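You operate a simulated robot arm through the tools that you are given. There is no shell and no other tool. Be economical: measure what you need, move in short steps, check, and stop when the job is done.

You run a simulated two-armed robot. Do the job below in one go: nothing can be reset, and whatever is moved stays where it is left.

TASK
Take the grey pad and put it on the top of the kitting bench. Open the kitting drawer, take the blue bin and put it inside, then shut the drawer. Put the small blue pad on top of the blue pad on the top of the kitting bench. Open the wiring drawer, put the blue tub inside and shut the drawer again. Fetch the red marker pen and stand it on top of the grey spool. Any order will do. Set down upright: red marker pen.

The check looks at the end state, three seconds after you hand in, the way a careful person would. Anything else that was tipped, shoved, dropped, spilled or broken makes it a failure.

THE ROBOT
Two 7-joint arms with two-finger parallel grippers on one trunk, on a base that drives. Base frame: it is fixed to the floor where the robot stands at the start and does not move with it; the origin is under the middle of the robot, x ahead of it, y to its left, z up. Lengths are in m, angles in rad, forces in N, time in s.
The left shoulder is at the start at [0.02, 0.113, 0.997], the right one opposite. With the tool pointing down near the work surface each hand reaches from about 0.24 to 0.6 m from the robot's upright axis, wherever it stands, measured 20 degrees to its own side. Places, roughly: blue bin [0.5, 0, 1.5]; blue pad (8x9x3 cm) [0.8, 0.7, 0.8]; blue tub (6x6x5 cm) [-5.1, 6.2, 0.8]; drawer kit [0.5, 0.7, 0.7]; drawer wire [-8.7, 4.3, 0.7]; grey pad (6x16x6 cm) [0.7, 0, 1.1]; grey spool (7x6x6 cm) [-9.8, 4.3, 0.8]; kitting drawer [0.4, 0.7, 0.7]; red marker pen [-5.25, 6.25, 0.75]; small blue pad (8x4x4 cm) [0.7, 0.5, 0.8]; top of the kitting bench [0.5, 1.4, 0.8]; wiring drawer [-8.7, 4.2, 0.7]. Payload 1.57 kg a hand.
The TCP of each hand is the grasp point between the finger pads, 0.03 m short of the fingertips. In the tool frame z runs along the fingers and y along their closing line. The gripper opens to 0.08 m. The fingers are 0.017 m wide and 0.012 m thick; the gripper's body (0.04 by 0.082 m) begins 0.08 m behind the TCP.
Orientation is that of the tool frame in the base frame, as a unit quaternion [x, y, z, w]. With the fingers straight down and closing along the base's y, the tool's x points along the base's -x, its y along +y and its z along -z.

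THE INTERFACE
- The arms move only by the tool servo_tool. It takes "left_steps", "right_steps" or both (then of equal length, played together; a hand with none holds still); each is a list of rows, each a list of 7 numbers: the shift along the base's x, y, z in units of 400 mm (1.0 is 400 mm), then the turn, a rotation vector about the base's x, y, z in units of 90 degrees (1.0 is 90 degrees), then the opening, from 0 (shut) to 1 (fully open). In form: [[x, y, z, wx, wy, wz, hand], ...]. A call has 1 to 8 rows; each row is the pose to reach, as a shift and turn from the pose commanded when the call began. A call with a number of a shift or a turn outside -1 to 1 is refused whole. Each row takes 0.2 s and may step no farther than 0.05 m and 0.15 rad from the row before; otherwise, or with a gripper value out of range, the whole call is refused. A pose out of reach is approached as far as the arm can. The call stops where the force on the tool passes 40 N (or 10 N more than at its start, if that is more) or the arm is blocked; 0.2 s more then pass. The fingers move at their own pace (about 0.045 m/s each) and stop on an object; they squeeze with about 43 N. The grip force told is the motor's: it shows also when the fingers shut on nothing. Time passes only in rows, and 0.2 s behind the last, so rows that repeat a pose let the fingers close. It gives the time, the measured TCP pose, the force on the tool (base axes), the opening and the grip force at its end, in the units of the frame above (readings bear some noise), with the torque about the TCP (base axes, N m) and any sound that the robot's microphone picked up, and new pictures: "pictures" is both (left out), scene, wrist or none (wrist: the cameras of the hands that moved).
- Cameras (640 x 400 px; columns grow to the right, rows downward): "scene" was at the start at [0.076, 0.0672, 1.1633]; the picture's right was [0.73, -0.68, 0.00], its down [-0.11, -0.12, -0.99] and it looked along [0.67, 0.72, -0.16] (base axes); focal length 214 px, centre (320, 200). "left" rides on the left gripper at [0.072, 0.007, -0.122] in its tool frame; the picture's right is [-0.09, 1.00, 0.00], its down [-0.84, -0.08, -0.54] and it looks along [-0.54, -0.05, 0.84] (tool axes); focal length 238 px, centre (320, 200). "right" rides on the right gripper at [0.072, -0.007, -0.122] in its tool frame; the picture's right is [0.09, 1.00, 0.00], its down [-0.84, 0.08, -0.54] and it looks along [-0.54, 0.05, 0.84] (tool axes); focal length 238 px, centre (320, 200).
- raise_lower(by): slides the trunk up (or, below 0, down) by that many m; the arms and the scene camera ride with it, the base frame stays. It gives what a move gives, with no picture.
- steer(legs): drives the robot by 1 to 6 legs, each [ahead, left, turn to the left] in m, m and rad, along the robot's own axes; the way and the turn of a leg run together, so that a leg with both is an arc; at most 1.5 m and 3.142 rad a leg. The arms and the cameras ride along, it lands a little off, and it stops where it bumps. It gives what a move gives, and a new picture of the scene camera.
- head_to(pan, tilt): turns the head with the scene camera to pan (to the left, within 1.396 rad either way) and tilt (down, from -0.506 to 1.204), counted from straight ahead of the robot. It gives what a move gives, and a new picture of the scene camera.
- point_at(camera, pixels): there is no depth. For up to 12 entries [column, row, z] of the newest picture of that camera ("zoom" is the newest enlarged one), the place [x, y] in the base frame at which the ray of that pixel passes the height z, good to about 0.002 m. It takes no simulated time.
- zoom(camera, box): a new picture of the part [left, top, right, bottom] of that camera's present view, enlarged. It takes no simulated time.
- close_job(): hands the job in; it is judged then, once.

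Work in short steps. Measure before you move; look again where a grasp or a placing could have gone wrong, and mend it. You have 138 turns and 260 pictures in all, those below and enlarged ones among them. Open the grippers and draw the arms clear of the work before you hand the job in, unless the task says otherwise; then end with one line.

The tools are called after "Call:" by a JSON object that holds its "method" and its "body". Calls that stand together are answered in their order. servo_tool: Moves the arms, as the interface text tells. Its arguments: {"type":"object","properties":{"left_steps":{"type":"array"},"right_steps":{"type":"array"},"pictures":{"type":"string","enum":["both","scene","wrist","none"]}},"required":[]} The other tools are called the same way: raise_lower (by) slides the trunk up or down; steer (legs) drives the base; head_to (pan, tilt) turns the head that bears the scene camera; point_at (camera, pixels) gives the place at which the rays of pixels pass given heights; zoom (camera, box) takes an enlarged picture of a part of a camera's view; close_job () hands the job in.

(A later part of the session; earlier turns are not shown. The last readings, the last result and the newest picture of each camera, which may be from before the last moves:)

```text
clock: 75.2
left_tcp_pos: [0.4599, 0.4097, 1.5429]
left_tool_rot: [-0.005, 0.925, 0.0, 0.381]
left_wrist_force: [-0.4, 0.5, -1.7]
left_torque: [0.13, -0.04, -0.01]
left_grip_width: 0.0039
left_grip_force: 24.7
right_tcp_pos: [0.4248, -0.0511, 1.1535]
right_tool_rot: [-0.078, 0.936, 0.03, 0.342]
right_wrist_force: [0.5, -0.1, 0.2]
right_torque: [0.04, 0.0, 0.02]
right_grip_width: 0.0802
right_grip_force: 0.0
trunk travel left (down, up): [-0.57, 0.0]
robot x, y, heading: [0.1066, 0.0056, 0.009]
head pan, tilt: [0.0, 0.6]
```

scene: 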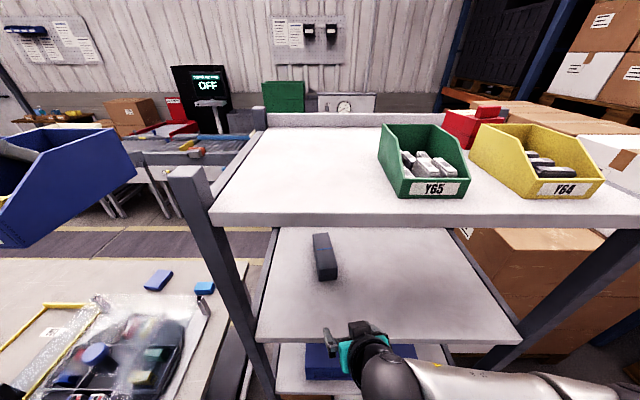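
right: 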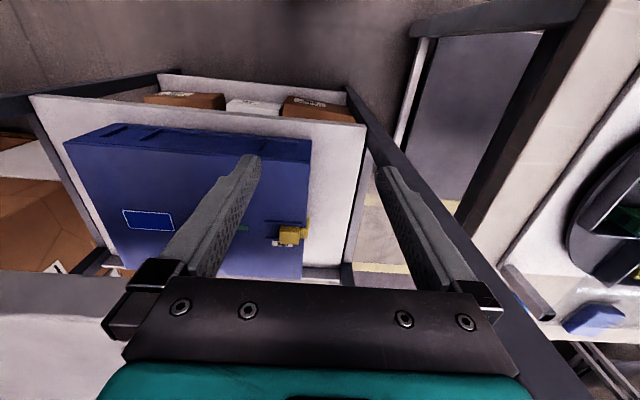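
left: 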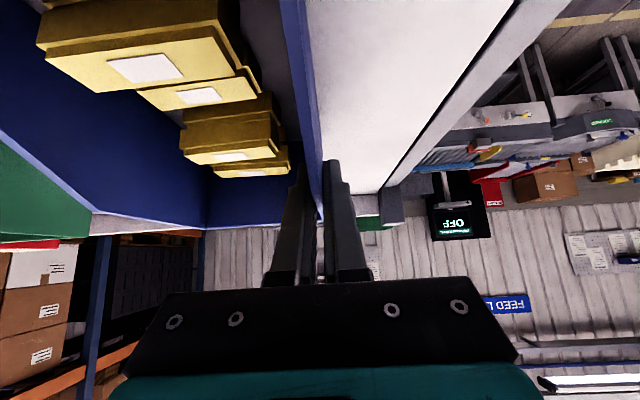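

Right hand is before the middle shelf at (0.425, −0.051, 1.153). Re-measuring the pad.

Call:
{"method": "zoom", "body": {"camera": "scene", "box": [280, 220, 376, 290]}}

Call:
{"method": "zoom", "body": {"camera": "right", "box": [0, 0, 640, 400]}}

```text
5.71 times, centred on (328, 255) of scene
```

zoom: 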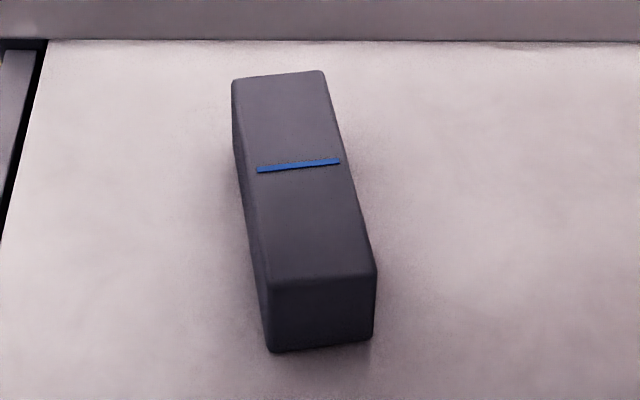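

```text
1.00 times, centred on (320, 200) of right (not enlarged: the box is as wide or as high as the picture)
```

zoom: 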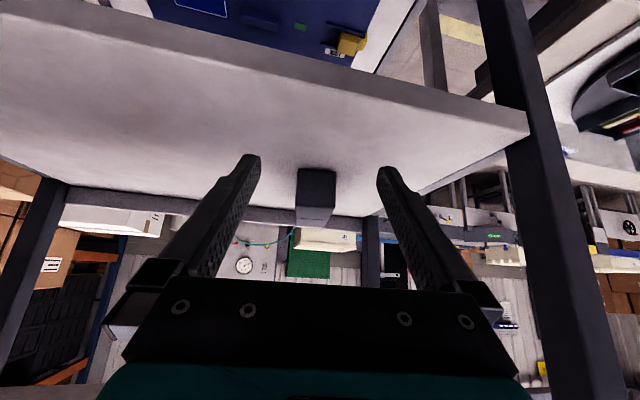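

Call:
{"method": "point_at", "body": {"camera": "scene", "pixels": [[319.1, 269.6, 1.1], [336.5, 267.2, 1.1], [312.6, 234.3, 1.1], [328, 232.5, 1.1], [319.2, 281.6, 1.04], [336.8, 279.2, 1.04]]}}

```text
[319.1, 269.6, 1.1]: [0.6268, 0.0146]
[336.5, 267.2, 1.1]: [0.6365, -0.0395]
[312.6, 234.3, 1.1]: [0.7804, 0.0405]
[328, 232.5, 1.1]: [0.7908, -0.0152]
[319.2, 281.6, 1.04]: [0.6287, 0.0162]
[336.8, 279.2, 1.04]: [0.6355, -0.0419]
```

(Pad corners confirm: axis from (0.632,−0.012) to (0.785,0.0125), yaw ≈9°, width ≈0.056.) Moving the right hand to pre-grasp (0.60, −0.017, 1.13).

Call:
{"method": "servo_tool", "body": {"right_steps": [[0.11, 0.022, -0.015, 0, 0, 0, 1], [0.22, 0.043, -0.03, 0, 0, 0, 1], [0.33, 0.064, -0.045, 0, 0, 0, 1], [0.4375, 0.085, -0.059, 0, 0, 0, 1]]}}

```text
clock: 76.2
left_tcp_pos: [0.4611, 0.4115, 1.5427]
left_tool_rot: [-0.006, 0.925, 0.0, 0.381]
left_wrist_force: [-0.9, -1.2, -2.5]
left_torque: [0.08, -0.05, -0.02]
left_grip_width: 0.0038
left_grip_force: 24.7
right_tcp_pos: [0.6031, -0.0141, 1.1288]
right_tool_rot: [-0.078, 0.936, 0.031, 0.343]
right_wrist_force: [1.0, -0.5, 0.9]
right_torque: [-0.03, 0.02, 0.0]
right_grip_width: 0.0799
right_grip_force: 0.1
trunk travel left (down, up): [-0.57, 0.0]
robot x, y, heading: [0.1071, 0.0101, 0.008]
head pan, tilt: [0.0, 0.6]
```

scene: 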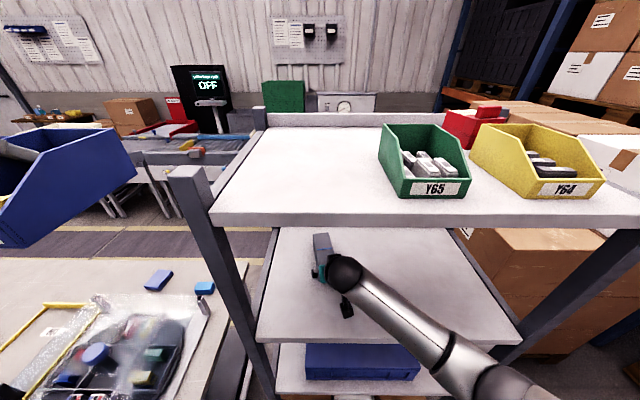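
right: 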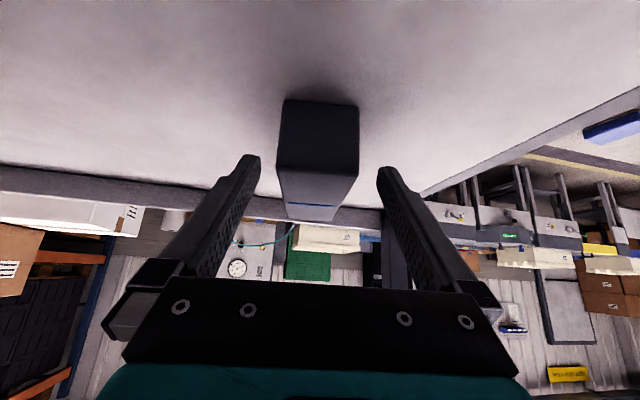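

Pad is centred between the fingers (col 318). Advance onto it and close.

Call:
{"method": "servo_tool", "body": {"right_steps": [[0.07, 0.009, -0.036, 0, 0, 0, 1], [0.14, 0.018, -0.073, 0, 0, 0, 1], [0.205, 0.0275, -0.11, 0, 0, 0, 1], [0.205, 0.0275, -0.11, 0, 0, 0, 0], [0.205, 0.0275, -0.11, 0, 0, 0, 0], [0.205, 0.0275, -0.11, 0, 0, 0, 0]], "pictures": "wrist"}}

```text
clock: 77.6
left_tcp_pos: [0.4605, 0.4096, 1.5429]
left_tool_rot: [-0.004, 0.925, -0.001, 0.381]
left_wrist_force: [-0.2, 0.0, -1.7]
left_torque: [0.07, -0.04, -0.03]
left_grip_width: 0.004
left_grip_force: 24.5
right_tcp_pos: [0.6819, -0.0043, 1.0845]
right_tool_rot: [-0.078, 0.935, 0.031, 0.345]
right_wrist_force: [-0.8, 1.0, 0.2]
right_torque: [0.0, -0.03, -0.02]
right_grip_width: 0.0596
right_grip_force: 28.7
trunk travel left (down, up): [-0.57, 0.0]
robot x, y, heading: [0.1086, 0.0077, 0.006]
head pan, tilt: [0.0, 0.6]
```

right: 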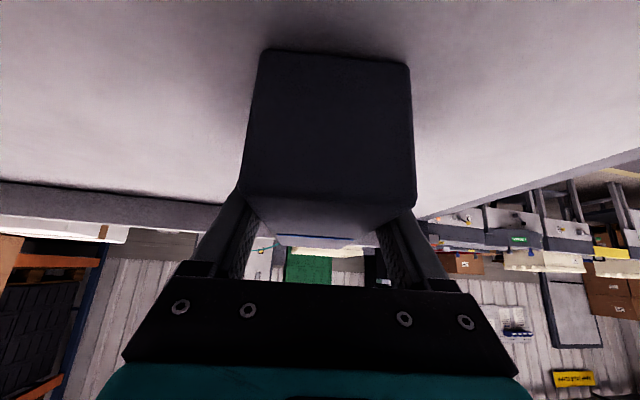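

Gripped at 59.6 mm. Lift 4 cm and back the base out.

Call:
{"method": "servo_tool", "body": {"right_steps": [[0, 0, 0.05, 0, 0, 0, 0], [0, 0, 0.1, 0, 0, 0, 0], [-0.06, 0, 0.12, 0, 0, 0, 0], [-0.12, 0, 0.12, 0, 0, 0, 0]], "pictures": "wrist"}}

Call:
{"method": "steer", "body": {"legs": [[-0.55, 0.0, 0.0]]}}

```text
clock: 78.6
left_tcp_pos: [0.4586, 0.41, 1.5427]
left_tool_rot: [-0.005, 0.925, 0.001, 0.38]
left_wrist_force: [0.3, 0.1, -1.2]
left_torque: [0.09, -0.05, 0.01]
left_grip_width: 0.0038
left_grip_force: 24.5
right_tcp_pos: [0.6342, -0.0052, 1.1324]
right_tool_rot: [-0.078, 0.935, 0.031, 0.344]
right_wrist_force: [0.2, -0.2, -0.9]
right_torque: [0.02, 0.02, 0.03]
right_grip_width: 0.059
right_grip_force: 43.4
trunk travel left (down, up): [-0.57, 0.0]
robot x, y, heading: [0.1057, 0.0095, 0.01]
head pan, tilt: [0.0, 0.6]
```

right: 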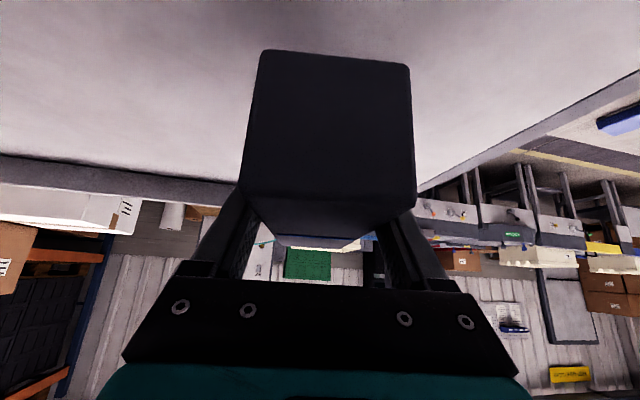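

```text
clock: 81.8
left_tcp_pos: [-0.0917, 0.406, 1.543]
left_tool_rot: [-0.006, 0.924, 0.001, 0.381]
left_wrist_force: [-0.6, 0.6, -2.6]
left_torque: [0.08, -0.04, -0.06]
left_grip_width: 0.004
left_grip_force: 24.0
right_tcp_pos: [0.0821, -0.0072, 1.1323]
right_tool_rot: [-0.078, 0.936, 0.03, 0.343]
right_wrist_force: [0.1, -1.2, -0.7]
right_torque: [0.02, -0.03, -0.02]
right_grip_width: 0.0592
right_grip_force: 43.0
trunk travel left (down, up): [-0.57, 0.0]
robot x, y, heading: [-0.4418, 0.002, 0.008]
head pan, tilt: [0.0, 0.6]
```

scene: 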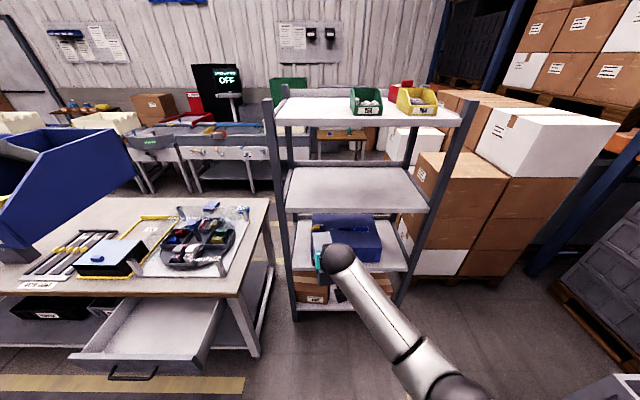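

Both objects held. Now drive left along the bench to y≈1.2 and look down at the bench top for a free spot for the pad.

Call:
{"method": "steer", "body": {"legs": [[0.0, 1.2, 0.0]]}}

Call:
{"method": "head_to", "body": {"pan": 0.0, "tilt": 0.75}}

```text
clock: 87.8
left_tcp_pos: [-0.1073, 1.601, 1.5426]
left_tool_rot: [-0.009, 0.924, 0.002, 0.381]
left_wrist_force: [-0.3, 0.8, -2.3]
left_torque: [0.1, -0.02, 0.0]
left_grip_width: 0.004
left_grip_force: 24.6
right_tcp_pos: [0.0679, 1.1875, 1.1323]
right_tool_rot: [-0.08, 0.935, 0.031, 0.344]
right_wrist_force: [0.9, -0.2, -0.8]
right_torque: [0.04, 0.0, 0.03]
right_grip_width: 0.0592
right_grip_force: 43.2
trunk travel left (down, up): [-0.57, 0.0]
robot x, y, heading: [-0.4567, 1.1974, 0.011]
head pan, tilt: [0.0, 0.6]
```

scene: 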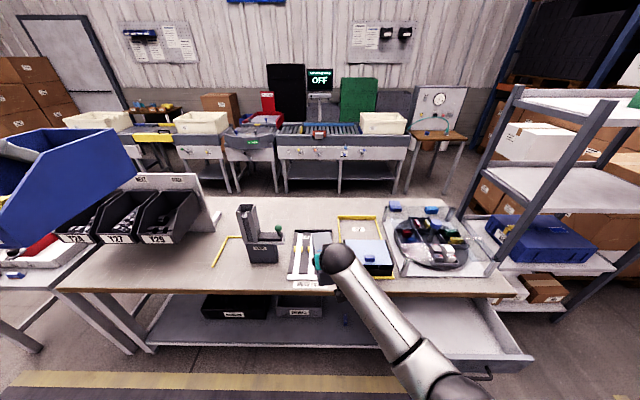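

```text
clock: 88.5
left_tcp_pos: [-0.1084, 1.6004, 1.5426]
left_tool_rot: [-0.008, 0.924, 0.001, 0.382]
left_wrist_force: [-0.2, -1.0, -1.8]
left_torque: [0.12, -0.07, -0.05]
left_grip_width: 0.0039
left_grip_force: 25.0
right_tcp_pos: [0.0688, 1.1876, 1.1335]
right_tool_rot: [-0.08, 0.936, 0.03, 0.343]
right_wrist_force: [-0.7, 0.6, 0.0]
right_torque: [0.06, 0.01, -0.01]
right_grip_width: 0.059
right_grip_force: 43.4
trunk travel left (down, up): [-0.57, 0.0]
robot x, y, heading: [-0.4557, 1.1951, 0.015]
head pan, tilt: [0.0, 0.75]
```

scene: 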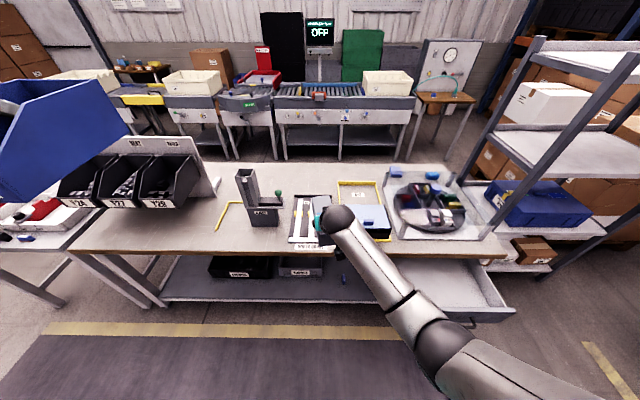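

A free zone is on the front-left of the bench around (165,230), left of the yellow L mark at (217–240, 205–230). Measuring it (bench z≈0.79).

Call:
{"method": "point_at", "body": {"camera": "scene", "pixels": [[165, 230, 0.79], [130, 230, 0.79], [200, 230, 0.79], [217, 228, 0.79], [165, 250, 0.79], [145, 210, 0.79], [75, 250, 0.79], [400, 180, 0.79], [430, 181, 0.79]]}}

Call:
{"method": "zoom", "body": {"camera": "scene", "box": [60, 150, 300, 290]}}

```text
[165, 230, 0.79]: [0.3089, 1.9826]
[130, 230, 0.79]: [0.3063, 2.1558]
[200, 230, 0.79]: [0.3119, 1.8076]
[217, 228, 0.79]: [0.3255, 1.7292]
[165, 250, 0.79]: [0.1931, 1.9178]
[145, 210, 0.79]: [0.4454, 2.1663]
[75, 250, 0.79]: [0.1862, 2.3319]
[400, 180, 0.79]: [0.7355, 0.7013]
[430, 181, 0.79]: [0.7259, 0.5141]
```

```text
2.67 times, centred on (180, 220) of scene
```

zoom: 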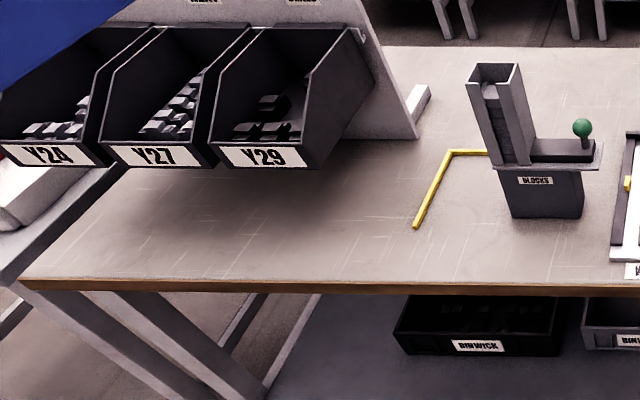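

Clear area x 0.2–0.4, y 1.8–2.1. I'll drive left 0.74 m and ahead 0.2 m, then lower the trunk so that the pad is just above the bench.

Call:
{"method": "steer", "body": {"legs": [[0.0, 0.74, 0.0], [0.2, 0.0, 0.0]]}}

Call:
{"method": "raise_lower", "body": {"by": -0.2}}

Call:
{"method": "servo_tool", "body": {"right_steps": [[0, 0, 0, 0, 0, 0, 0]]}}

```text
clock: 93.8
left_tcp_pos: [0.0795, 2.3504, 1.5426]
left_tool_rot: [-0.009, 0.925, 0.002, 0.38]
left_wrist_force: [-0.1, 0.1, -2.0]
left_torque: [0.1, -0.05, 0.01]
left_grip_width: 0.0037
left_grip_force: 24.7
right_tcp_pos: [0.2575, 1.9386, 1.1334]
right_tool_rot: [-0.082, 0.935, 0.032, 0.343]
right_wrist_force: [-0.6, 0.5, -0.3]
right_torque: [0.01, 0.01, 0.03]
right_grip_width: 0.0592
right_grip_force: 43.1
trunk travel left (down, up): [-0.57, 0.0]
robot x, y, heading: [-0.2723, 1.9462, 0.019]
head pan, tilt: [0.0, 0.75]
```

scene: 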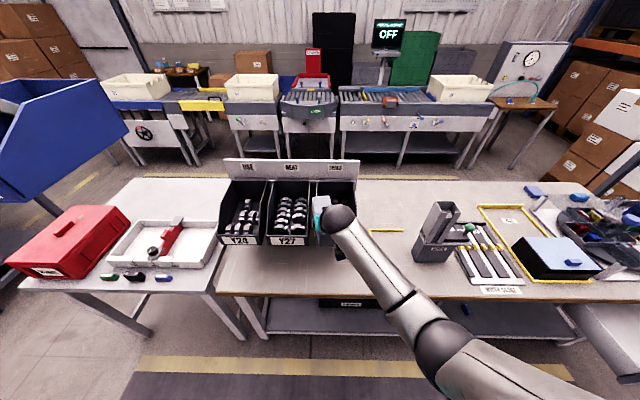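

```text
clock: 95.0
left_tcp_pos: [0.0756, 2.3502, 1.4372]
left_tool_rot: [-0.01, 0.925, 0.003, 0.381]
left_wrist_force: [0.5, -0.3, -2.2]
left_torque: [0.1, 0.01, 0.0]
left_grip_width: 0.004
left_grip_force: 24.5
right_tcp_pos: [0.2545, 1.9382, 1.0318]
right_tool_rot: [-0.083, 0.933, 0.031, 0.347]
right_wrist_force: [-12.3, -3.9, 11.3]
right_torque: [-0.34, -0.22, -0.43]
right_grip_width: 0.059
right_grip_force: 43.0
trunk travel left (down, up): [-0.465, 0.105]
robot x, y, heading: [-0.2676, 1.9461, 0.016]
head pan, tilt: [0.0, 0.75]
stopped: the force on the tool passed its limit at 67 N (the readings are from after the stop); the commanded pose is now the measured one
```

```text
clock: 95.4
left_tcp_pos: [0.0753, 2.35, 1.4365]
left_tool_rot: [-0.009, 0.925, 0.001, 0.38]
left_wrist_force: [-0.1, -0.2, -2.4]
left_torque: [0.1, -0.03, 0.05]
left_grip_width: 0.0041
left_grip_force: 24.7
right_tcp_pos: [0.2557, 1.9386, 1.0323]
right_tool_rot: [-0.083, 0.934, 0.03, 0.347]
right_wrist_force: [-10.4, -3.2, 11.9]
right_torque: [-0.38, -0.2, -0.39]
right_grip_width: 0.0592
right_grip_force: 43.3
trunk travel left (down, up): [-0.465, 0.105]
robot x, y, heading: [-0.2697, 1.9478, 0.021]
head pan, tilt: [0.0, 0.75]
```

scene: 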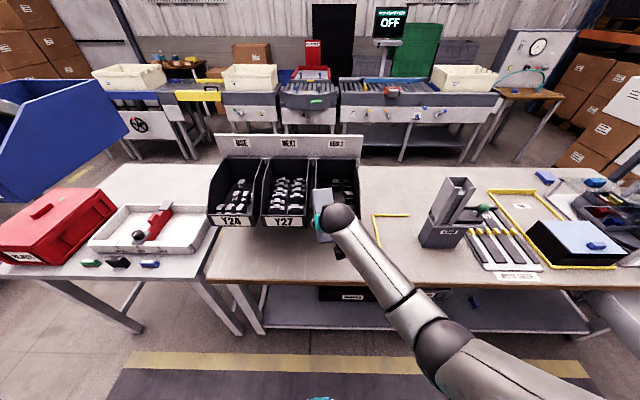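
right: 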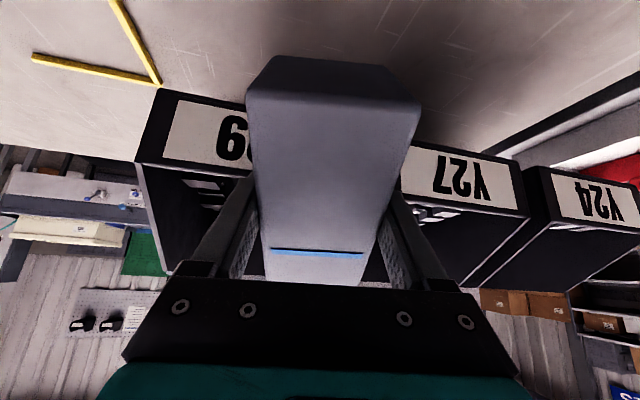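

The pad has come down on the lip of the hanging bin Y29/Y27, which reaches further forward than I thought. I'll lift straight back up and check for displacement.

Call:
{"method": "raise_lower", "body": {"by": 0.1}}

Call:
{"method": "steer", "body": {"legs": [[-0.2, 0.0, 0.0]]}}

Call:
{"method": "zoom", "body": {"camera": "scene", "box": [180, 130, 420, 280]}}

Call:
{"method": "zoom", "body": {"camera": "right", "box": [0, 0, 640, 400]}}

```text
clock: 96.7
left_tcp_pos: [0.0775, 2.3507, 1.5363]
left_tool_rot: [-0.01, 0.925, 0.002, 0.38]
left_wrist_force: [0.2, -0.5, -2.2]
left_torque: [0.09, -0.03, -0.02]
left_grip_width: 0.0039
left_grip_force: 24.1
right_tcp_pos: [0.2558, 1.9398, 1.1307]
right_tool_rot: [-0.083, 0.934, 0.031, 0.345]
right_wrist_force: [0.3, 0.6, -0.1]
right_torque: [0.01, 0.03, -0.03]
right_grip_width: 0.059
right_grip_force: 42.8
trunk travel left (down, up): [-0.565, 0.005]
robot x, y, heading: [-0.2728, 1.9488, 0.02]
head pan, tilt: [0.0, 0.75]
```

```text
clock: 98.3
left_tcp_pos: [-0.1192, 2.3472, 1.5368]
left_tool_rot: [-0.008, 0.925, 0.001, 0.381]
left_wrist_force: [-0.4, 0.0, -1.3]
left_torque: [0.12, -0.06, 0.02]
left_grip_width: 0.0037
left_grip_force: 23.9
right_tcp_pos: [0.0581, 1.9344, 1.1311]
right_tool_rot: [-0.081, 0.934, 0.029, 0.346]
right_wrist_force: [0.6, 0.3, -0.5]
right_torque: [0.02, 0.01, -0.01]
right_grip_width: 0.0589
right_grip_force: 42.7
trunk travel left (down, up): [-0.565, 0.005]
robot x, y, heading: [-0.4688, 1.9441, 0.017]
head pan, tilt: [0.0, 0.75]
```

scene: 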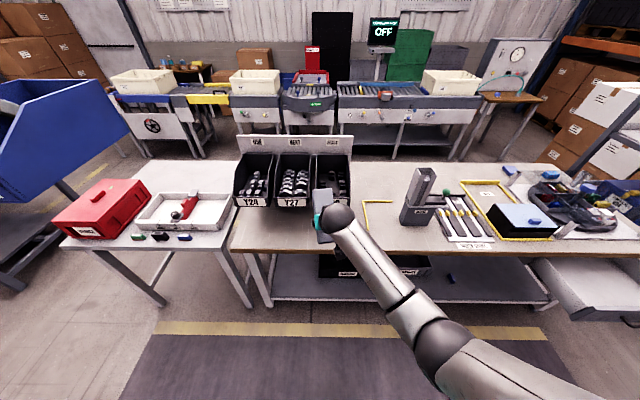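

```text
2.67 times, centred on (300, 205) of scene
```

zoom: 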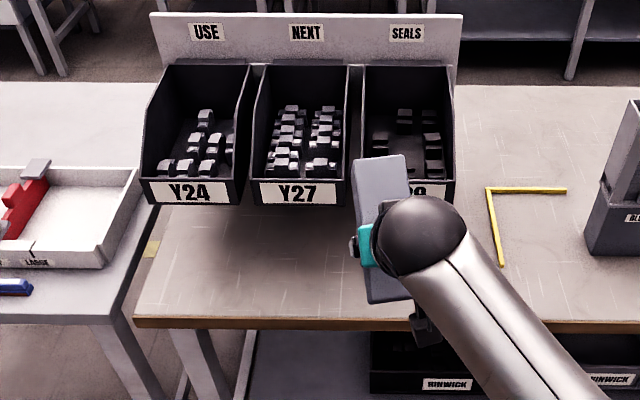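

```text
1.00 times, centred on (320, 200) of right (not enlarged: the box is as wide or as high as the picture)
```

zoom: 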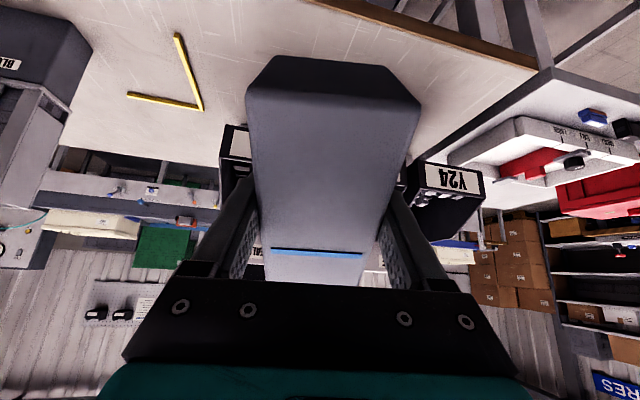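

The bins look undisturbed (contents in place) and the grip is unchanged. I'll instead lay the pad along y in the free front strip (x≈0.25, y≈1.57–1.73): drive to y≈1.70 and yaw the right hand by 81°.

Call:
{"method": "steer", "body": {"legs": [[0.0, -0.24, 0.0]]}}

Call:
{"method": "servo_tool", "body": {"right_steps": [[0, 0, 0, 0, 0, 0.095, 0], [0, 0, 0, 0, 0, 0.19, 0], [0, 0, 0, 0, 0, 0.285, 0], [0, 0, 0, 0, 0, 0.38, 0], [0, 0, 0, 0, 0, 0.475, 0], [0, 0, 0, 0, 0, 0.57, 0], [0, 0, 0, 0, 0, 0.665, 0], [0, 0, 0, 0, 0, 0.76, 0]], "pictures": "scene"}}

```text
clock: 100.1
left_tcp_pos: [-0.1147, 2.1073, 1.5366]
left_tool_rot: [-0.009, 0.925, 0.002, 0.38]
left_wrist_force: [0.3, 0.3, -1.7]
left_torque: [0.13, -0.02, 0.0]
left_grip_width: 0.0037
left_grip_force: 24.3
right_tcp_pos: [0.0625, 1.6964, 1.1303]
right_tool_rot: [-0.082, 0.934, 0.03, 0.347]
right_wrist_force: [0.1, 0.0, -0.5]
right_torque: [0.02, 0.0, -0.01]
right_grip_width: 0.0591
right_grip_force: 43.0
trunk travel left (down, up): [-0.565, 0.005]
robot x, y, heading: [-0.4617, 1.7018, 0.015]
head pan, tilt: [0.0, 0.75]
```

scene: 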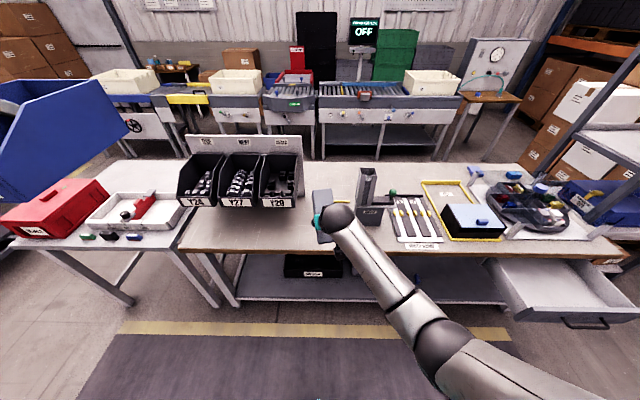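

```text
clock: 101.9
left_tcp_pos: [-0.1148, 2.1092, 1.5364]
left_tool_rot: [-0.01, 0.925, 0.002, 0.38]
left_wrist_force: [-0.1, 0.2, -1.5]
left_torque: [0.13, -0.05, 0.01]
left_grip_width: 0.0038
left_grip_force: 24.2
right_tcp_pos: [0.0636, 1.6953, 1.1304]
right_tool_rot: [-0.595, 0.725, 0.221, 0.268]
right_wrist_force: [-0.5, -0.6, -1.0]
right_torque: [-0.01, 0.0, 0.02]
right_grip_width: 0.059
right_grip_force: 42.6
trunk travel left (down, up): [-0.565, 0.005]
robot x, y, heading: [-0.465, 1.7021, 0.017]
head pan, tilt: [0.0, 0.75]
```

scene: 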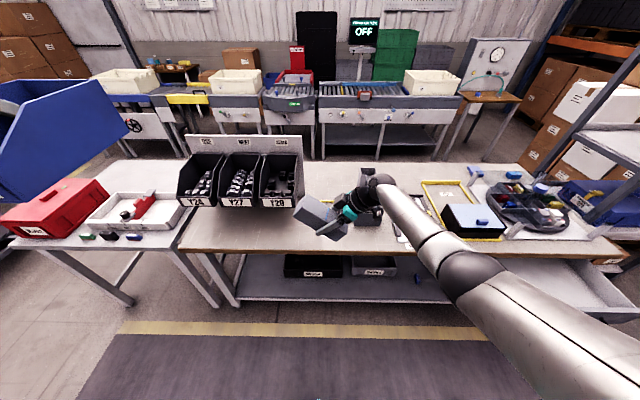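

Two more small yaw steps and a shift to y 1.62, then lower the trunk 0.23 m in front of the bench.

Call:
{"method": "servo_tool", "body": {"right_steps": [[0, -0.06, 0, 0, 0, 0.06, 0], [0, -0.12, 0, 0, 0, 0.12, 0], [0, -0.19, 0, 0, 0, 0.12, 0]], "pictures": "none"}}

Call:
{"method": "raise_lower", "body": {"by": -0.22}}

Call:
{"method": "head_to", "body": {"pan": 0.0, "tilt": 0.6}}

```text
clock: 102.7
left_tcp_pos: [-0.1151, 2.1073, 1.5373]
left_tool_rot: [-0.009, 0.925, 0.002, 0.38]
left_wrist_force: [-0.1, 0.2, -1.8]
left_torque: [0.1, -0.02, 0.03]
left_grip_width: 0.0038
left_grip_force: 24.5
right_tcp_pos: [0.063, 1.6202, 1.1294]
right_tool_rot: [-0.66, 0.666, 0.243, 0.248]
right_wrist_force: [-0.7, 0.3, -0.8]
right_torque: [0.02, 0.0, -0.01]
right_grip_width: 0.0589
right_grip_force: 43.0
trunk travel left (down, up): [-0.565, 0.005]
robot x, y, heading: [-0.4661, 1.7057, 0.018]
head pan, tilt: [0.0, 0.75]
```

```text
clock: 105.0
left_tcp_pos: [-0.1146, 2.1074, 1.3161]
left_tool_rot: [-0.009, 0.925, 0.002, 0.38]
left_wrist_force: [-0.8, 0.3, -1.9]
left_torque: [0.08, -0.06, 0.01]
left_grip_width: 0.0037
left_grip_force: 24.2
right_tcp_pos: [0.0629, 1.6222, 0.9091]
right_tool_rot: [-0.66, 0.666, 0.245, 0.247]
right_wrist_force: [-0.1, -0.7, -0.9]
right_torque: [0.0, -0.01, -0.01]
right_grip_width: 0.059
right_grip_force: 43.3
trunk travel left (down, up): [-0.345, 0.225]
robot x, y, heading: [-0.4648, 1.7089, 0.023]
head pan, tilt: [0.0, 0.75]
```

```text
clock: 105.7
left_tcp_pos: [-0.1148, 2.1083, 1.3168]
left_tool_rot: [-0.009, 0.925, 0.001, 0.38]
left_wrist_force: [0.2, -0.9, -1.1]
left_torque: [0.09, -0.04, 0.01]
left_grip_width: 0.0039
left_grip_force: 24.4
right_tcp_pos: [0.0623, 1.6218, 0.9104]
right_tool_rot: [-0.66, 0.666, 0.245, 0.248]
right_wrist_force: [0.5, -0.6, -1.3]
right_torque: [0.02, 0.0, 0.02]
right_grip_width: 0.0589
right_grip_force: 43.1
trunk travel left (down, up): [-0.345, 0.225]
robot x, y, heading: [-0.4648, 1.7038, 0.018]
head pan, tilt: [0.0, 0.6]
```

scene: 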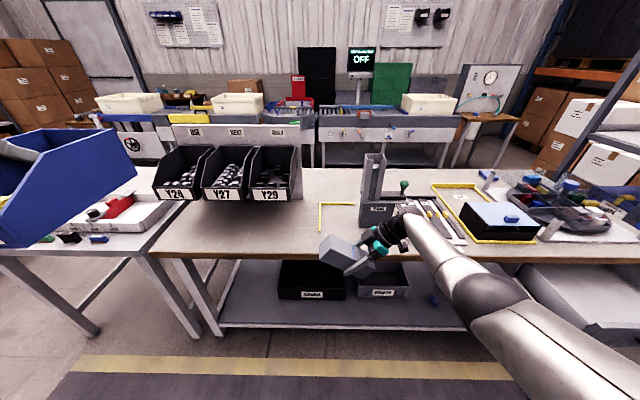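

The pad hangs in front of the bench edge. Zooming to check that it is level and where the L mark and post lie relative to it.

Call:
{"method": "zoom", "body": {"camera": "scene", "box": [270, 150, 430, 290]}}

Call:
{"method": "point_at", "body": {"camera": "scene", "pixels": [[320, 232, 0.79], [362, 222, 0.79], [386, 228, 0.79], [350, 255, 0.79], [300, 200, 0.97], [252, 200, 0.97]]}}

```text
2.86 times, centred on (350, 220) of scene
```

zoom: 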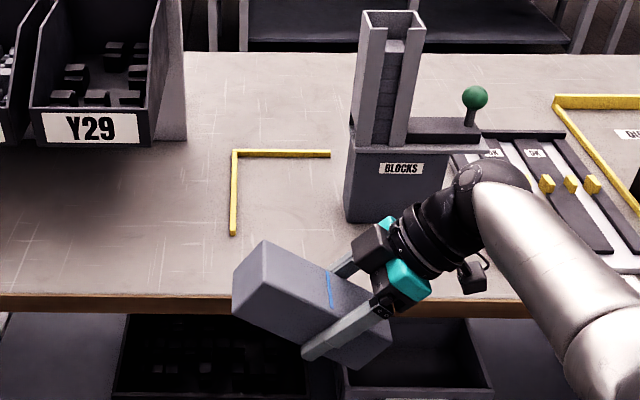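

```text
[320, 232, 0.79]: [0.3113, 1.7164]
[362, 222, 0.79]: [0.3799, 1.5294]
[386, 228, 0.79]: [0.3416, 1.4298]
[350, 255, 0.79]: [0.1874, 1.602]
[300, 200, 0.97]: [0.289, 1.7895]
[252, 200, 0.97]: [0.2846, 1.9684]
```

The collision has rotated the pad in the grip: its +y end is up by perhaps 25–30°. A closer look to quantify.

Call:
{"method": "zoom", "body": {"camera": "scene", "box": [315, 220, 415, 285]}}

Call:
{"method": "servo_tool", "body": {"right_steps": [[0, 0, 0, 0, 0, 0, 0]], "pictures": "wrist"}}

```text
6.15 times, centred on (365, 252) of scene
```

zoom: 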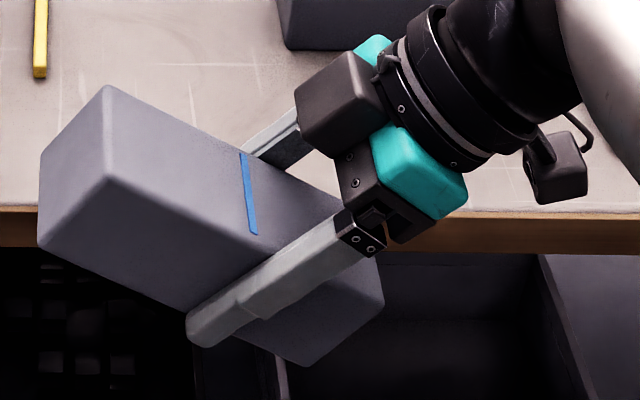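

```text
clock: 106.1
left_tcp_pos: [-0.1158, 2.1088, 1.3167]
left_tool_rot: [-0.01, 0.925, 0.002, 0.381]
left_wrist_force: [-0.4, -0.8, -2.7]
left_torque: [0.1, -0.05, -0.03]
left_grip_width: 0.0038
left_grip_force: 24.5
right_tcp_pos: [0.0635, 1.6218, 0.9096]
right_tool_rot: [-0.66, 0.666, 0.245, 0.247]
right_wrist_force: [0.4, -0.8, -0.6]
right_torque: [0.03, 0.05, 0.01]
right_grip_width: 0.0588
right_grip_force: 43.3
trunk travel left (down, up): [-0.345, 0.225]
robot x, y, heading: [-0.4678, 1.7055, 0.018]
head pan, tilt: [0.0, 0.6]
```

right: 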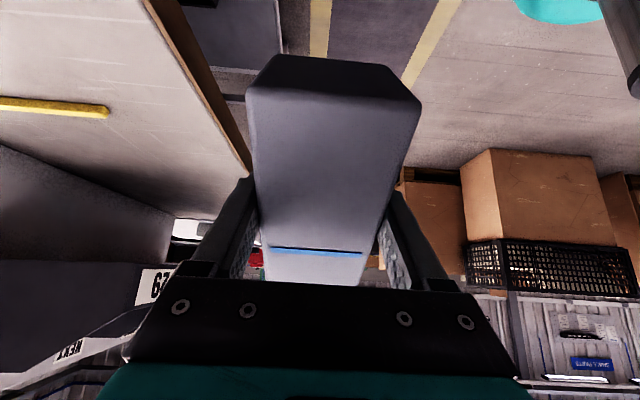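

Geometry from both views gives ≈29° of tilt (+y end up). I'll rotate the hand −29° about the base x axis to level the pad and check again.

Call:
{"method": "servo_tool", "body": {"right_steps": [[0, 0, 0, -0.08, 0, 0, 0], [0, 0, 0.02, -0.16, 0, 0, 0], [0, 0, 0.04, -0.24, 0, 0, 0], [0, 0, 0.05, -0.32, 0, 0, 0]], "pictures": "scene"}}

Call:
{"method": "zoom", "body": {"camera": "scene", "box": [315, 210, 415, 275]}}

```text
clock: 107.1
left_tcp_pos: [-0.1151, 2.1082, 1.3159]
left_tool_rot: [-0.009, 0.925, 0.001, 0.38]
left_wrist_force: [0.3, 0.4, -1.8]
left_torque: [0.12, -0.02, -0.02]
left_grip_width: 0.0037
left_grip_force: 24.3
right_tcp_pos: [0.064, 1.6206, 0.9295]
right_tool_rot: [-0.7, 0.707, 0.071, 0.074]
right_wrist_force: [0.4, -0.8, -0.6]
right_torque: [0.0, 0.01, 0.01]
right_grip_width: 0.0591
right_grip_force: 43.6
trunk travel left (down, up): [-0.345, 0.225]
robot x, y, heading: [-0.4662, 1.7034, 0.012]
head pan, tilt: [0.0, 0.6]
```

scene: 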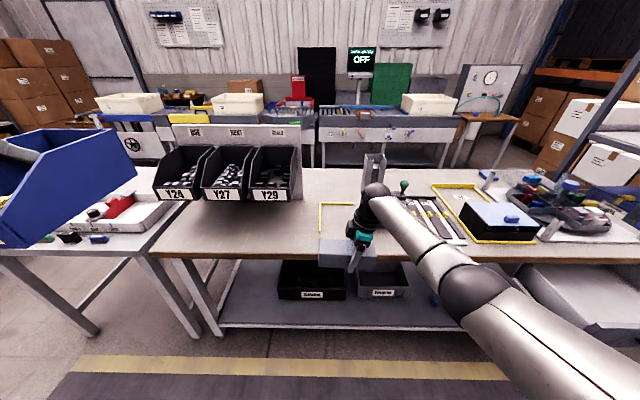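

```text
6.15 times, centred on (365, 242) of scene
```

zoom: 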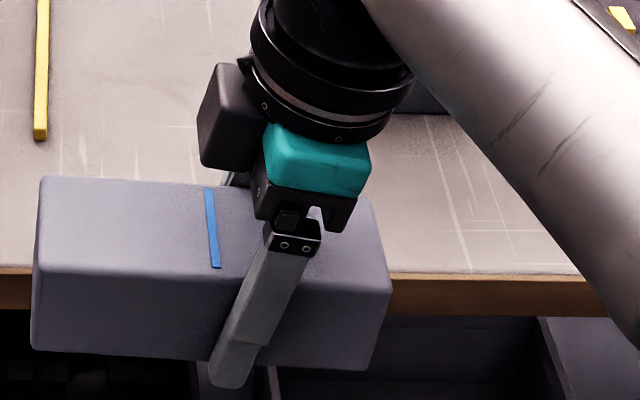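

The pad is level within ≈2°. I'll trim another 1.5°, and drive 0.185 m forward so that the pad is above the strip at x≈0.25.

Call:
{"method": "servo_tool", "body": {"right_steps": [[0, 0, 0, -0.018, 0, 0, 0]], "pictures": "none"}}

Call:
{"method": "steer", "body": {"legs": [[0.185, 0.0, 0.0]]}}

Call:
{"method": "head_to", "body": {"pan": 0.0, "tilt": 0.85}}

Call:
{"method": "zoom", "body": {"camera": "scene", "box": [240, 120, 440, 260]}}

```text
clock: 107.5
left_tcp_pos: [-0.1147, 2.1077, 1.3166]
left_tool_rot: [-0.009, 0.925, 0.001, 0.38]
left_wrist_force: [0.0, 0.2, -2.8]
left_torque: [0.11, -0.06, 0.01]
left_grip_width: 0.0038
left_grip_force: 24.9
right_tcp_pos: [0.0636, 1.6217, 0.9292]
right_tool_rot: [-0.701, 0.708, 0.061, 0.065]
right_wrist_force: [-0.5, -0.1, -0.2]
right_torque: [0.0, -0.02, 0.0]
right_grip_width: 0.0589
right_grip_force: 42.5
trunk travel left (down, up): [-0.345, 0.225]
robot x, y, heading: [-0.4625, 1.704, 0.021]
head pan, tilt: [0.0, 0.6]
```

```text
clock: 109.0
left_tcp_pos: [0.0729, 2.1113, 1.3162]
left_tool_rot: [-0.01, 0.925, 0.002, 0.381]
left_wrist_force: [0.5, 0.8, -1.4]
left_torque: [0.09, -0.02, -0.02]
left_grip_width: 0.0036
left_grip_force: 24.7
right_tcp_pos: [0.2512, 1.6247, 0.9292]
right_tool_rot: [-0.701, 0.708, 0.06, 0.064]
right_wrist_force: [0.2, 0.3, -1.0]
right_torque: [-0.03, 0.0, 0.01]
right_grip_width: 0.0591
right_grip_force: 43.1
trunk travel left (down, up): [-0.345, 0.225]
robot x, y, heading: [-0.2706, 1.7055, 0.018]
head pan, tilt: [0.0, 0.6]
```

scene: 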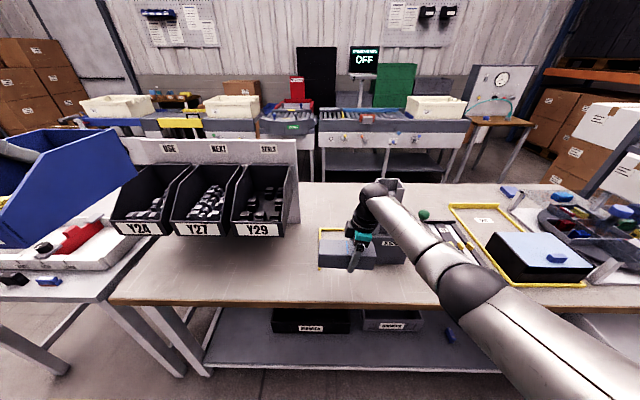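

```text
clock: 109.8
left_tcp_pos: [0.0728, 2.1111, 1.3171]
left_tool_rot: [-0.009, 0.925, 0.002, 0.38]
left_wrist_force: [0.3, -0.4, -2.4]
left_torque: [0.09, -0.04, 0.01]
left_grip_width: 0.004
left_grip_force: 24.9
right_tcp_pos: [0.2506, 1.6255, 0.9291]
right_tool_rot: [-0.701, 0.708, 0.06, 0.065]
right_wrist_force: [-0.3, 0.0, -0.2]
right_torque: [-0.02, 0.01, -0.01]
right_grip_width: 0.059
right_grip_force: 42.9
trunk travel left (down, up): [-0.345, 0.225]
robot x, y, heading: [-0.276, 1.7077, 0.016]
head pan, tilt: [0.0, 0.85]
```

scene: 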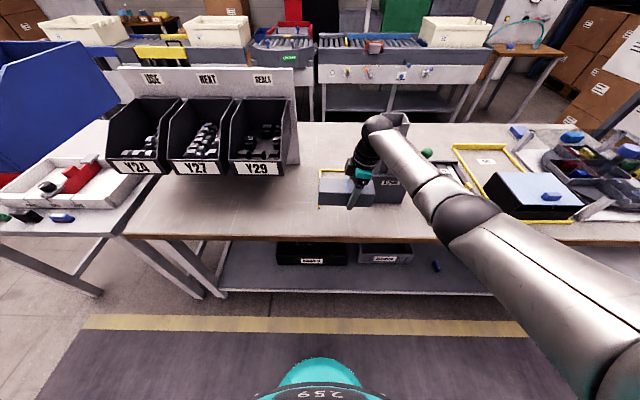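

```text
2.86 times, centred on (340, 190) of scene
```

zoom: 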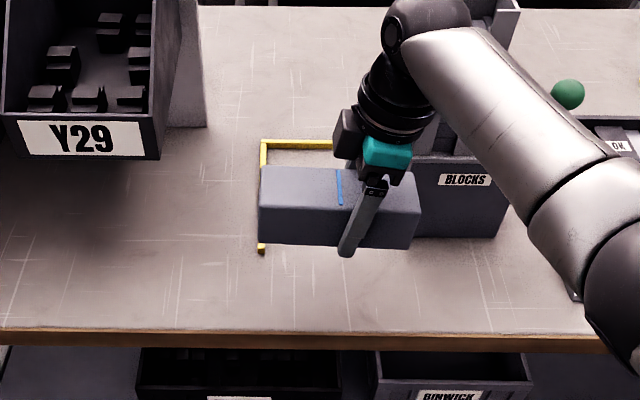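

Positions fit: pad will land at x 0.22–0.28, short of the L mark. Lowering 9 cm, with finer steps near the end.

Call:
{"method": "servo_tool", "body": {"right_steps": [[0, 0, -0.08, 0, 0, 0, 0], [0, 0, -0.15, 0, 0, 0, 0], [0, 0, -0.19, 0, 0, 0, 0], [0, 0, -0.21, 0, 0, 0, 0], [0, 0, -0.225, 0, 0, 0, 0]], "pictures": "scene"}}

Call:
{"method": "zoom", "body": {"camera": "scene", "box": [290, 150, 410, 250]}}

```text
clock: 111.0
left_tcp_pos: [0.0727, 2.1113, 1.3171]
left_tool_rot: [-0.01, 0.925, 0.002, 0.38]
left_wrist_force: [0.5, 0.8, -1.6]
left_torque: [0.11, -0.04, 0.02]
left_grip_width: 0.0038
left_grip_force: 24.6
right_tcp_pos: [0.2508, 1.6251, 0.838]
right_tool_rot: [-0.701, 0.707, 0.062, 0.066]
right_wrist_force: [0.3, 0.5, -0.4]
right_torque: [0.02, -0.04, 0.0]
right_grip_width: 0.0589
right_grip_force: 43.4
trunk travel left (down, up): [-0.345, 0.225]
robot x, y, heading: [-0.2769, 1.7083, 0.016]
head pan, tilt: [0.0, 0.85]
```

scene: 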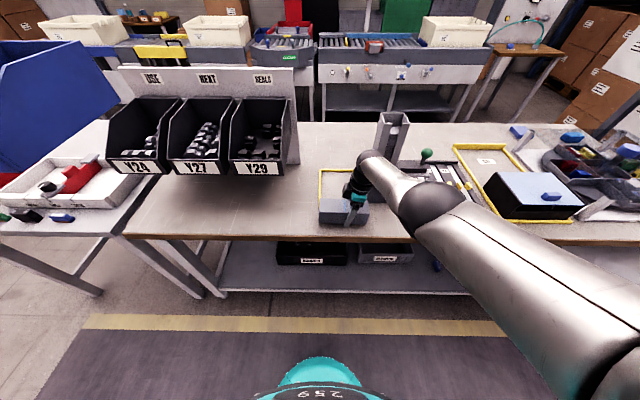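

```text
4.00 times, centred on (350, 200) of scene
```

zoom: 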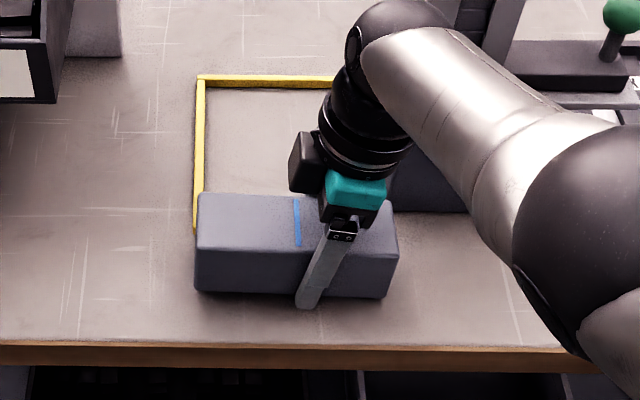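

No contact yet at TCP z 0.838; continuing in small steps until a contact force appears.

Call:
{"method": "servo_tool", "body": {"right_steps": [[0, 0, -0.012, 0, 0, 0, 0], [0, 0, -0.024, 0, 0, 0, 0], [0, 0, -0.036, 0, 0, 0, 0]], "pictures": "none"}}

```text
clock: 111.8
left_tcp_pos: [0.0709, 2.1119, 1.3163]
left_tool_rot: [-0.01, 0.925, 0.003, 0.379]
left_wrist_force: [0.2, -0.4, -2.5]
left_torque: [0.13, 0.01, 0.02]
left_grip_width: 0.004
left_grip_force: 24.4
right_tcp_pos: [0.2471, 1.6235, 0.8308]
right_tool_rot: [-0.701, 0.707, 0.06, 0.066]
right_wrist_force: [1.3, -0.9, 3.5]
right_torque: [-0.05, 0.16, 0.02]
right_grip_width: 0.0591
right_grip_force: 42.8
right hand out of reach, approached as far as the arm can: row 2, 3
trunk travel left (down, up): [-0.345, 0.225]
robot x, y, heading: [-0.2757, 1.7097, 0.02]
head pan, tilt: [0.0, 0.85]
```

First contact (3.5 N) at z 0.831, but at the arm's reach limit. I'll finish with a tiny trunk lowering of 4 mm.

Call:
{"method": "raise_lower", "body": {"by": -0.004}}

Call:
{"method": "zoom", "body": {"camera": "scene", "box": [300, 180, 400, 250]}}

```text
clock: 112.3
left_tcp_pos: [0.0696, 2.1122, 1.3141]
left_tool_rot: [-0.01, 0.924, 0.003, 0.382]
left_wrist_force: [0.0, -0.9, -2.4]
left_torque: [0.08, -0.09, 0.03]
left_grip_width: 0.0038
left_grip_force: 24.7
right_tcp_pos: [0.2467, 1.6243, 0.8317]
right_tool_rot: [-0.701, 0.707, 0.06, 0.068]
right_wrist_force: [-7.5, -6.7, 36.2]
right_torque: [-0.26, 1.41, 0.18]
right_grip_width: 0.059
right_grip_force: 42.5
trunk travel left (down, up): [-0.341, 0.229]
robot x, y, heading: [-0.2792, 1.7019, 0.019]
head pan, tilt: [0.0, 0.85]
```

```text
5.71 times, centred on (350, 215) of scene
```

zoom: 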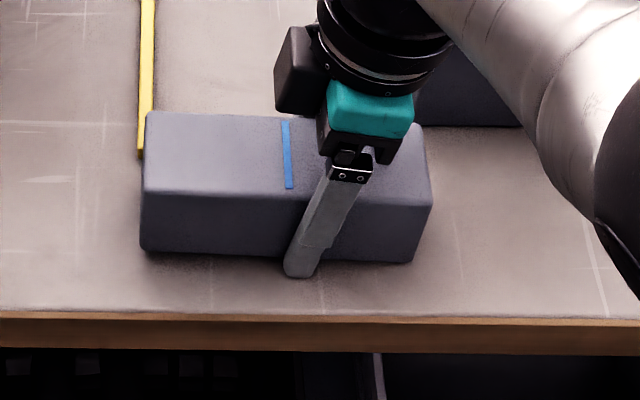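

Firm contact (36 N). Relieve by 3 mm, open, and lift off.

Call:
{"method": "raise_lower", "body": {"by": 0.003}}

Call:
{"method": "servo_tool", "body": {"right_steps": [[0, 0, 0, 0, 0, 0, 0.5], [0, 0, 0, 0, 0, 0, 1], [0, 0, 0, 0, 0, 0, 1], [0, 0, 0.05, 0, 0, 0, 1], [0, 0, 0.12, 0, 0, 0, 1], [0, 0, 0.22, 0, 0, 0, 1], [0, 0, 0.32, 0, 0, 0, 1]], "pictures": "scene"}}

Call:
{"method": "zoom", "body": {"camera": "scene", "box": [280, 150, 420, 250]}}

```text
clock: 112.9
left_tcp_pos: [0.0701, 2.1124, 1.3163]
left_tool_rot: [-0.009, 0.924, 0.002, 0.381]
left_wrist_force: [0.2, -0.1, -1.3]
left_torque: [0.15, -0.06, 0.04]
left_grip_width: 0.0038
left_grip_force: 24.7
right_tcp_pos: [0.2468, 1.6244, 0.8314]
right_tool_rot: [-0.701, 0.708, 0.059, 0.066]
right_wrist_force: [-1.6, -3.3, 23.3]
right_torque: [-0.2, 0.81, 0.13]
right_grip_width: 0.0589
right_grip_force: 42.7
trunk travel left (down, up): [-0.344, 0.226]
robot x, y, heading: [-0.2761, 1.7049, 0.022]
head pan, tilt: [0.0, 0.85]
```

```text
clock: 114.5
left_tcp_pos: [0.0718, 2.112, 1.3158]
left_tool_rot: [-0.01, 0.925, 0.002, 0.38]
left_wrist_force: [-0.1, 0.0, -1.8]
left_torque: [0.09, 0.0, 0.0]
left_grip_width: 0.0037
left_grip_force: 24.8
right_tcp_pos: [0.2465, 1.6226, 0.9585]
right_tool_rot: [-0.7, 0.709, 0.06, 0.066]
right_wrist_force: [0.8, 0.1, -0.4]
right_torque: [0.0, 0.01, -0.02]
right_grip_width: 0.0799
right_grip_force: 0.0
trunk travel left (down, up): [-0.344, 0.226]
robot x, y, heading: [-0.2794, 1.7054, 0.023]
head pan, tilt: [0.0, 0.85]
```

scene: 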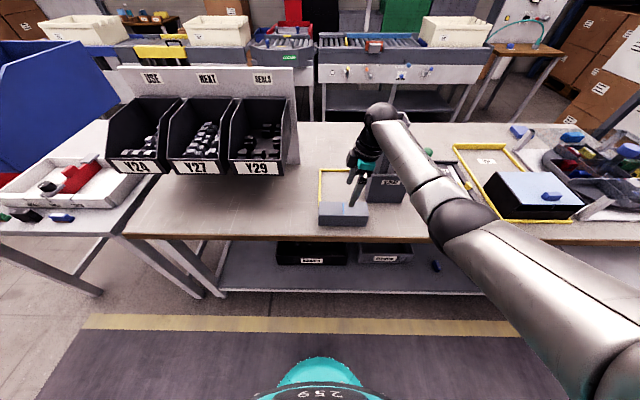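

```text
4.00 times, centred on (350, 200) of scene
```

zoom: 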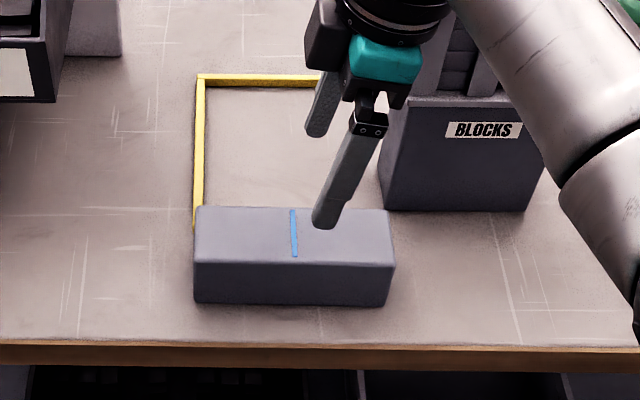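

The pad lies flat on the bench. Now back off, tuck the right hand away (up/right, yawing back) and drive toward the drawer.

Call:
{"method": "steer", "body": {"legs": [[-0.2, 0.0, 0.0]]}}

Call:
{"method": "servo_tool", "body": {"right_steps": [[-0.05, -0.05, 0.07, 0, 0, -0.09, 1], [-0.1, -0.1, 0.14, 0, 0, -0.18, 1], [-0.15, -0.15, 0.21, 0, 0, -0.27, 1], [-0.2, -0.2, 0.28, 0, 0, -0.36, 1], [-0.25, -0.25, 0.35, 0, 0, -0.45, 1], [-0.3, -0.3, 0.42, 0, 0, -0.54, 1], [-0.35, -0.35, 0.49, 0, 0, -0.63, 1], [-0.4, -0.4, 0.56, 0, 0, -0.72, 1]], "pictures": "none"}}

Call:
{"method": "steer", "body": {"legs": [[0.0, -1.2, 0.0]]}}

```text
clock: 116.0
left_tcp_pos: [-0.1234, 2.1081, 1.3159]
left_tool_rot: [-0.011, 0.924, 0.003, 0.381]
left_wrist_force: [1.0, 0.1, -1.3]
left_torque: [0.07, -0.06, -0.02]
left_grip_width: 0.0035
left_grip_force: 24.5
right_tcp_pos: [0.0502, 1.6194, 0.9577]
right_tool_rot: [-0.701, 0.707, 0.06, 0.066]
right_wrist_force: [0.4, -0.6, 0.6]
right_torque: [-0.01, -0.04, 0.01]
right_grip_width: 0.0799
right_grip_force: 0.1
trunk travel left (down, up): [-0.344, 0.226]
robot x, y, heading: [-0.4711, 1.6974, 0.015]
head pan, tilt: [0.0, 0.85]
```

scene: 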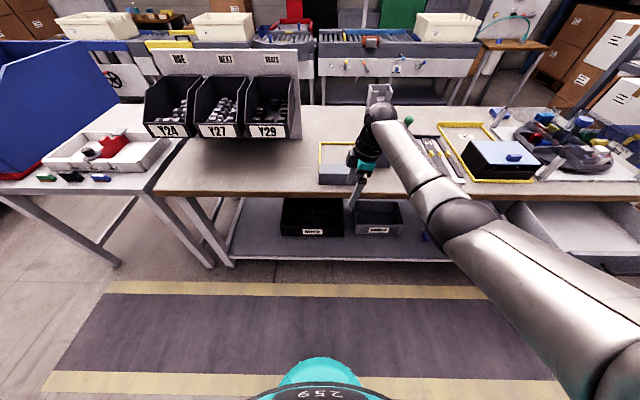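

```text
clock: 117.8
left_tcp_pos: [-0.1247, 2.1076, 1.3166]
left_tool_rot: [-0.009, 0.925, 0.001, 0.38]
left_wrist_force: [-0.6, -0.3, -1.9]
left_torque: [0.07, -0.07, -0.03]
left_grip_width: 0.0037
left_grip_force: 24.6
right_tcp_pos: [-0.1091, 1.4611, 1.1835]
right_tool_rot: [-0.212, 0.973, 0.016, 0.087]
right_wrist_force: [-0.3, -0.7, 0.5]
right_torque: [-0.04, -0.02, 0.01]
right_grip_width: 0.0799
right_grip_force: 0.0
trunk travel left (down, up): [-0.344, 0.226]
robot x, y, heading: [-0.4729, 1.7037, 0.012]
head pan, tilt: [0.0, 0.85]
```

```text
clock: 123.9
left_tcp_pos: [-0.1024, 0.9212, 1.3149]
left_tool_rot: [-0.012, 0.925, 0.003, 0.38]
left_wrist_force: [0.2, -0.1, -1.1]
left_torque: [0.1, -0.03, 0.02]
left_grip_width: 0.0038
left_grip_force: 25.1
right_tcp_pos: [-0.083, 0.2759, 1.1833]
right_tool_rot: [-0.216, 0.972, 0.017, 0.087]
right_wrist_force: [0.5, 0.0, 0.7]
right_torque: [-0.03, 0.01, 0.0]
right_grip_width: 0.0801
right_grip_force: 0.1
trunk travel left (down, up): [-0.344, 0.226]
robot x, y, heading: [-0.4435, 0.5181, 0.026]
head pan, tilt: [0.0, 0.85]
```

scene: 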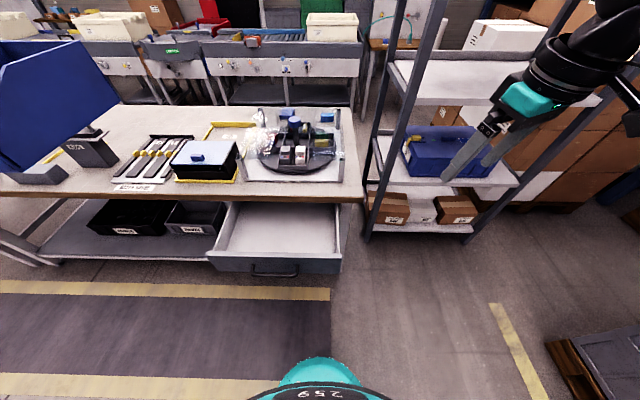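

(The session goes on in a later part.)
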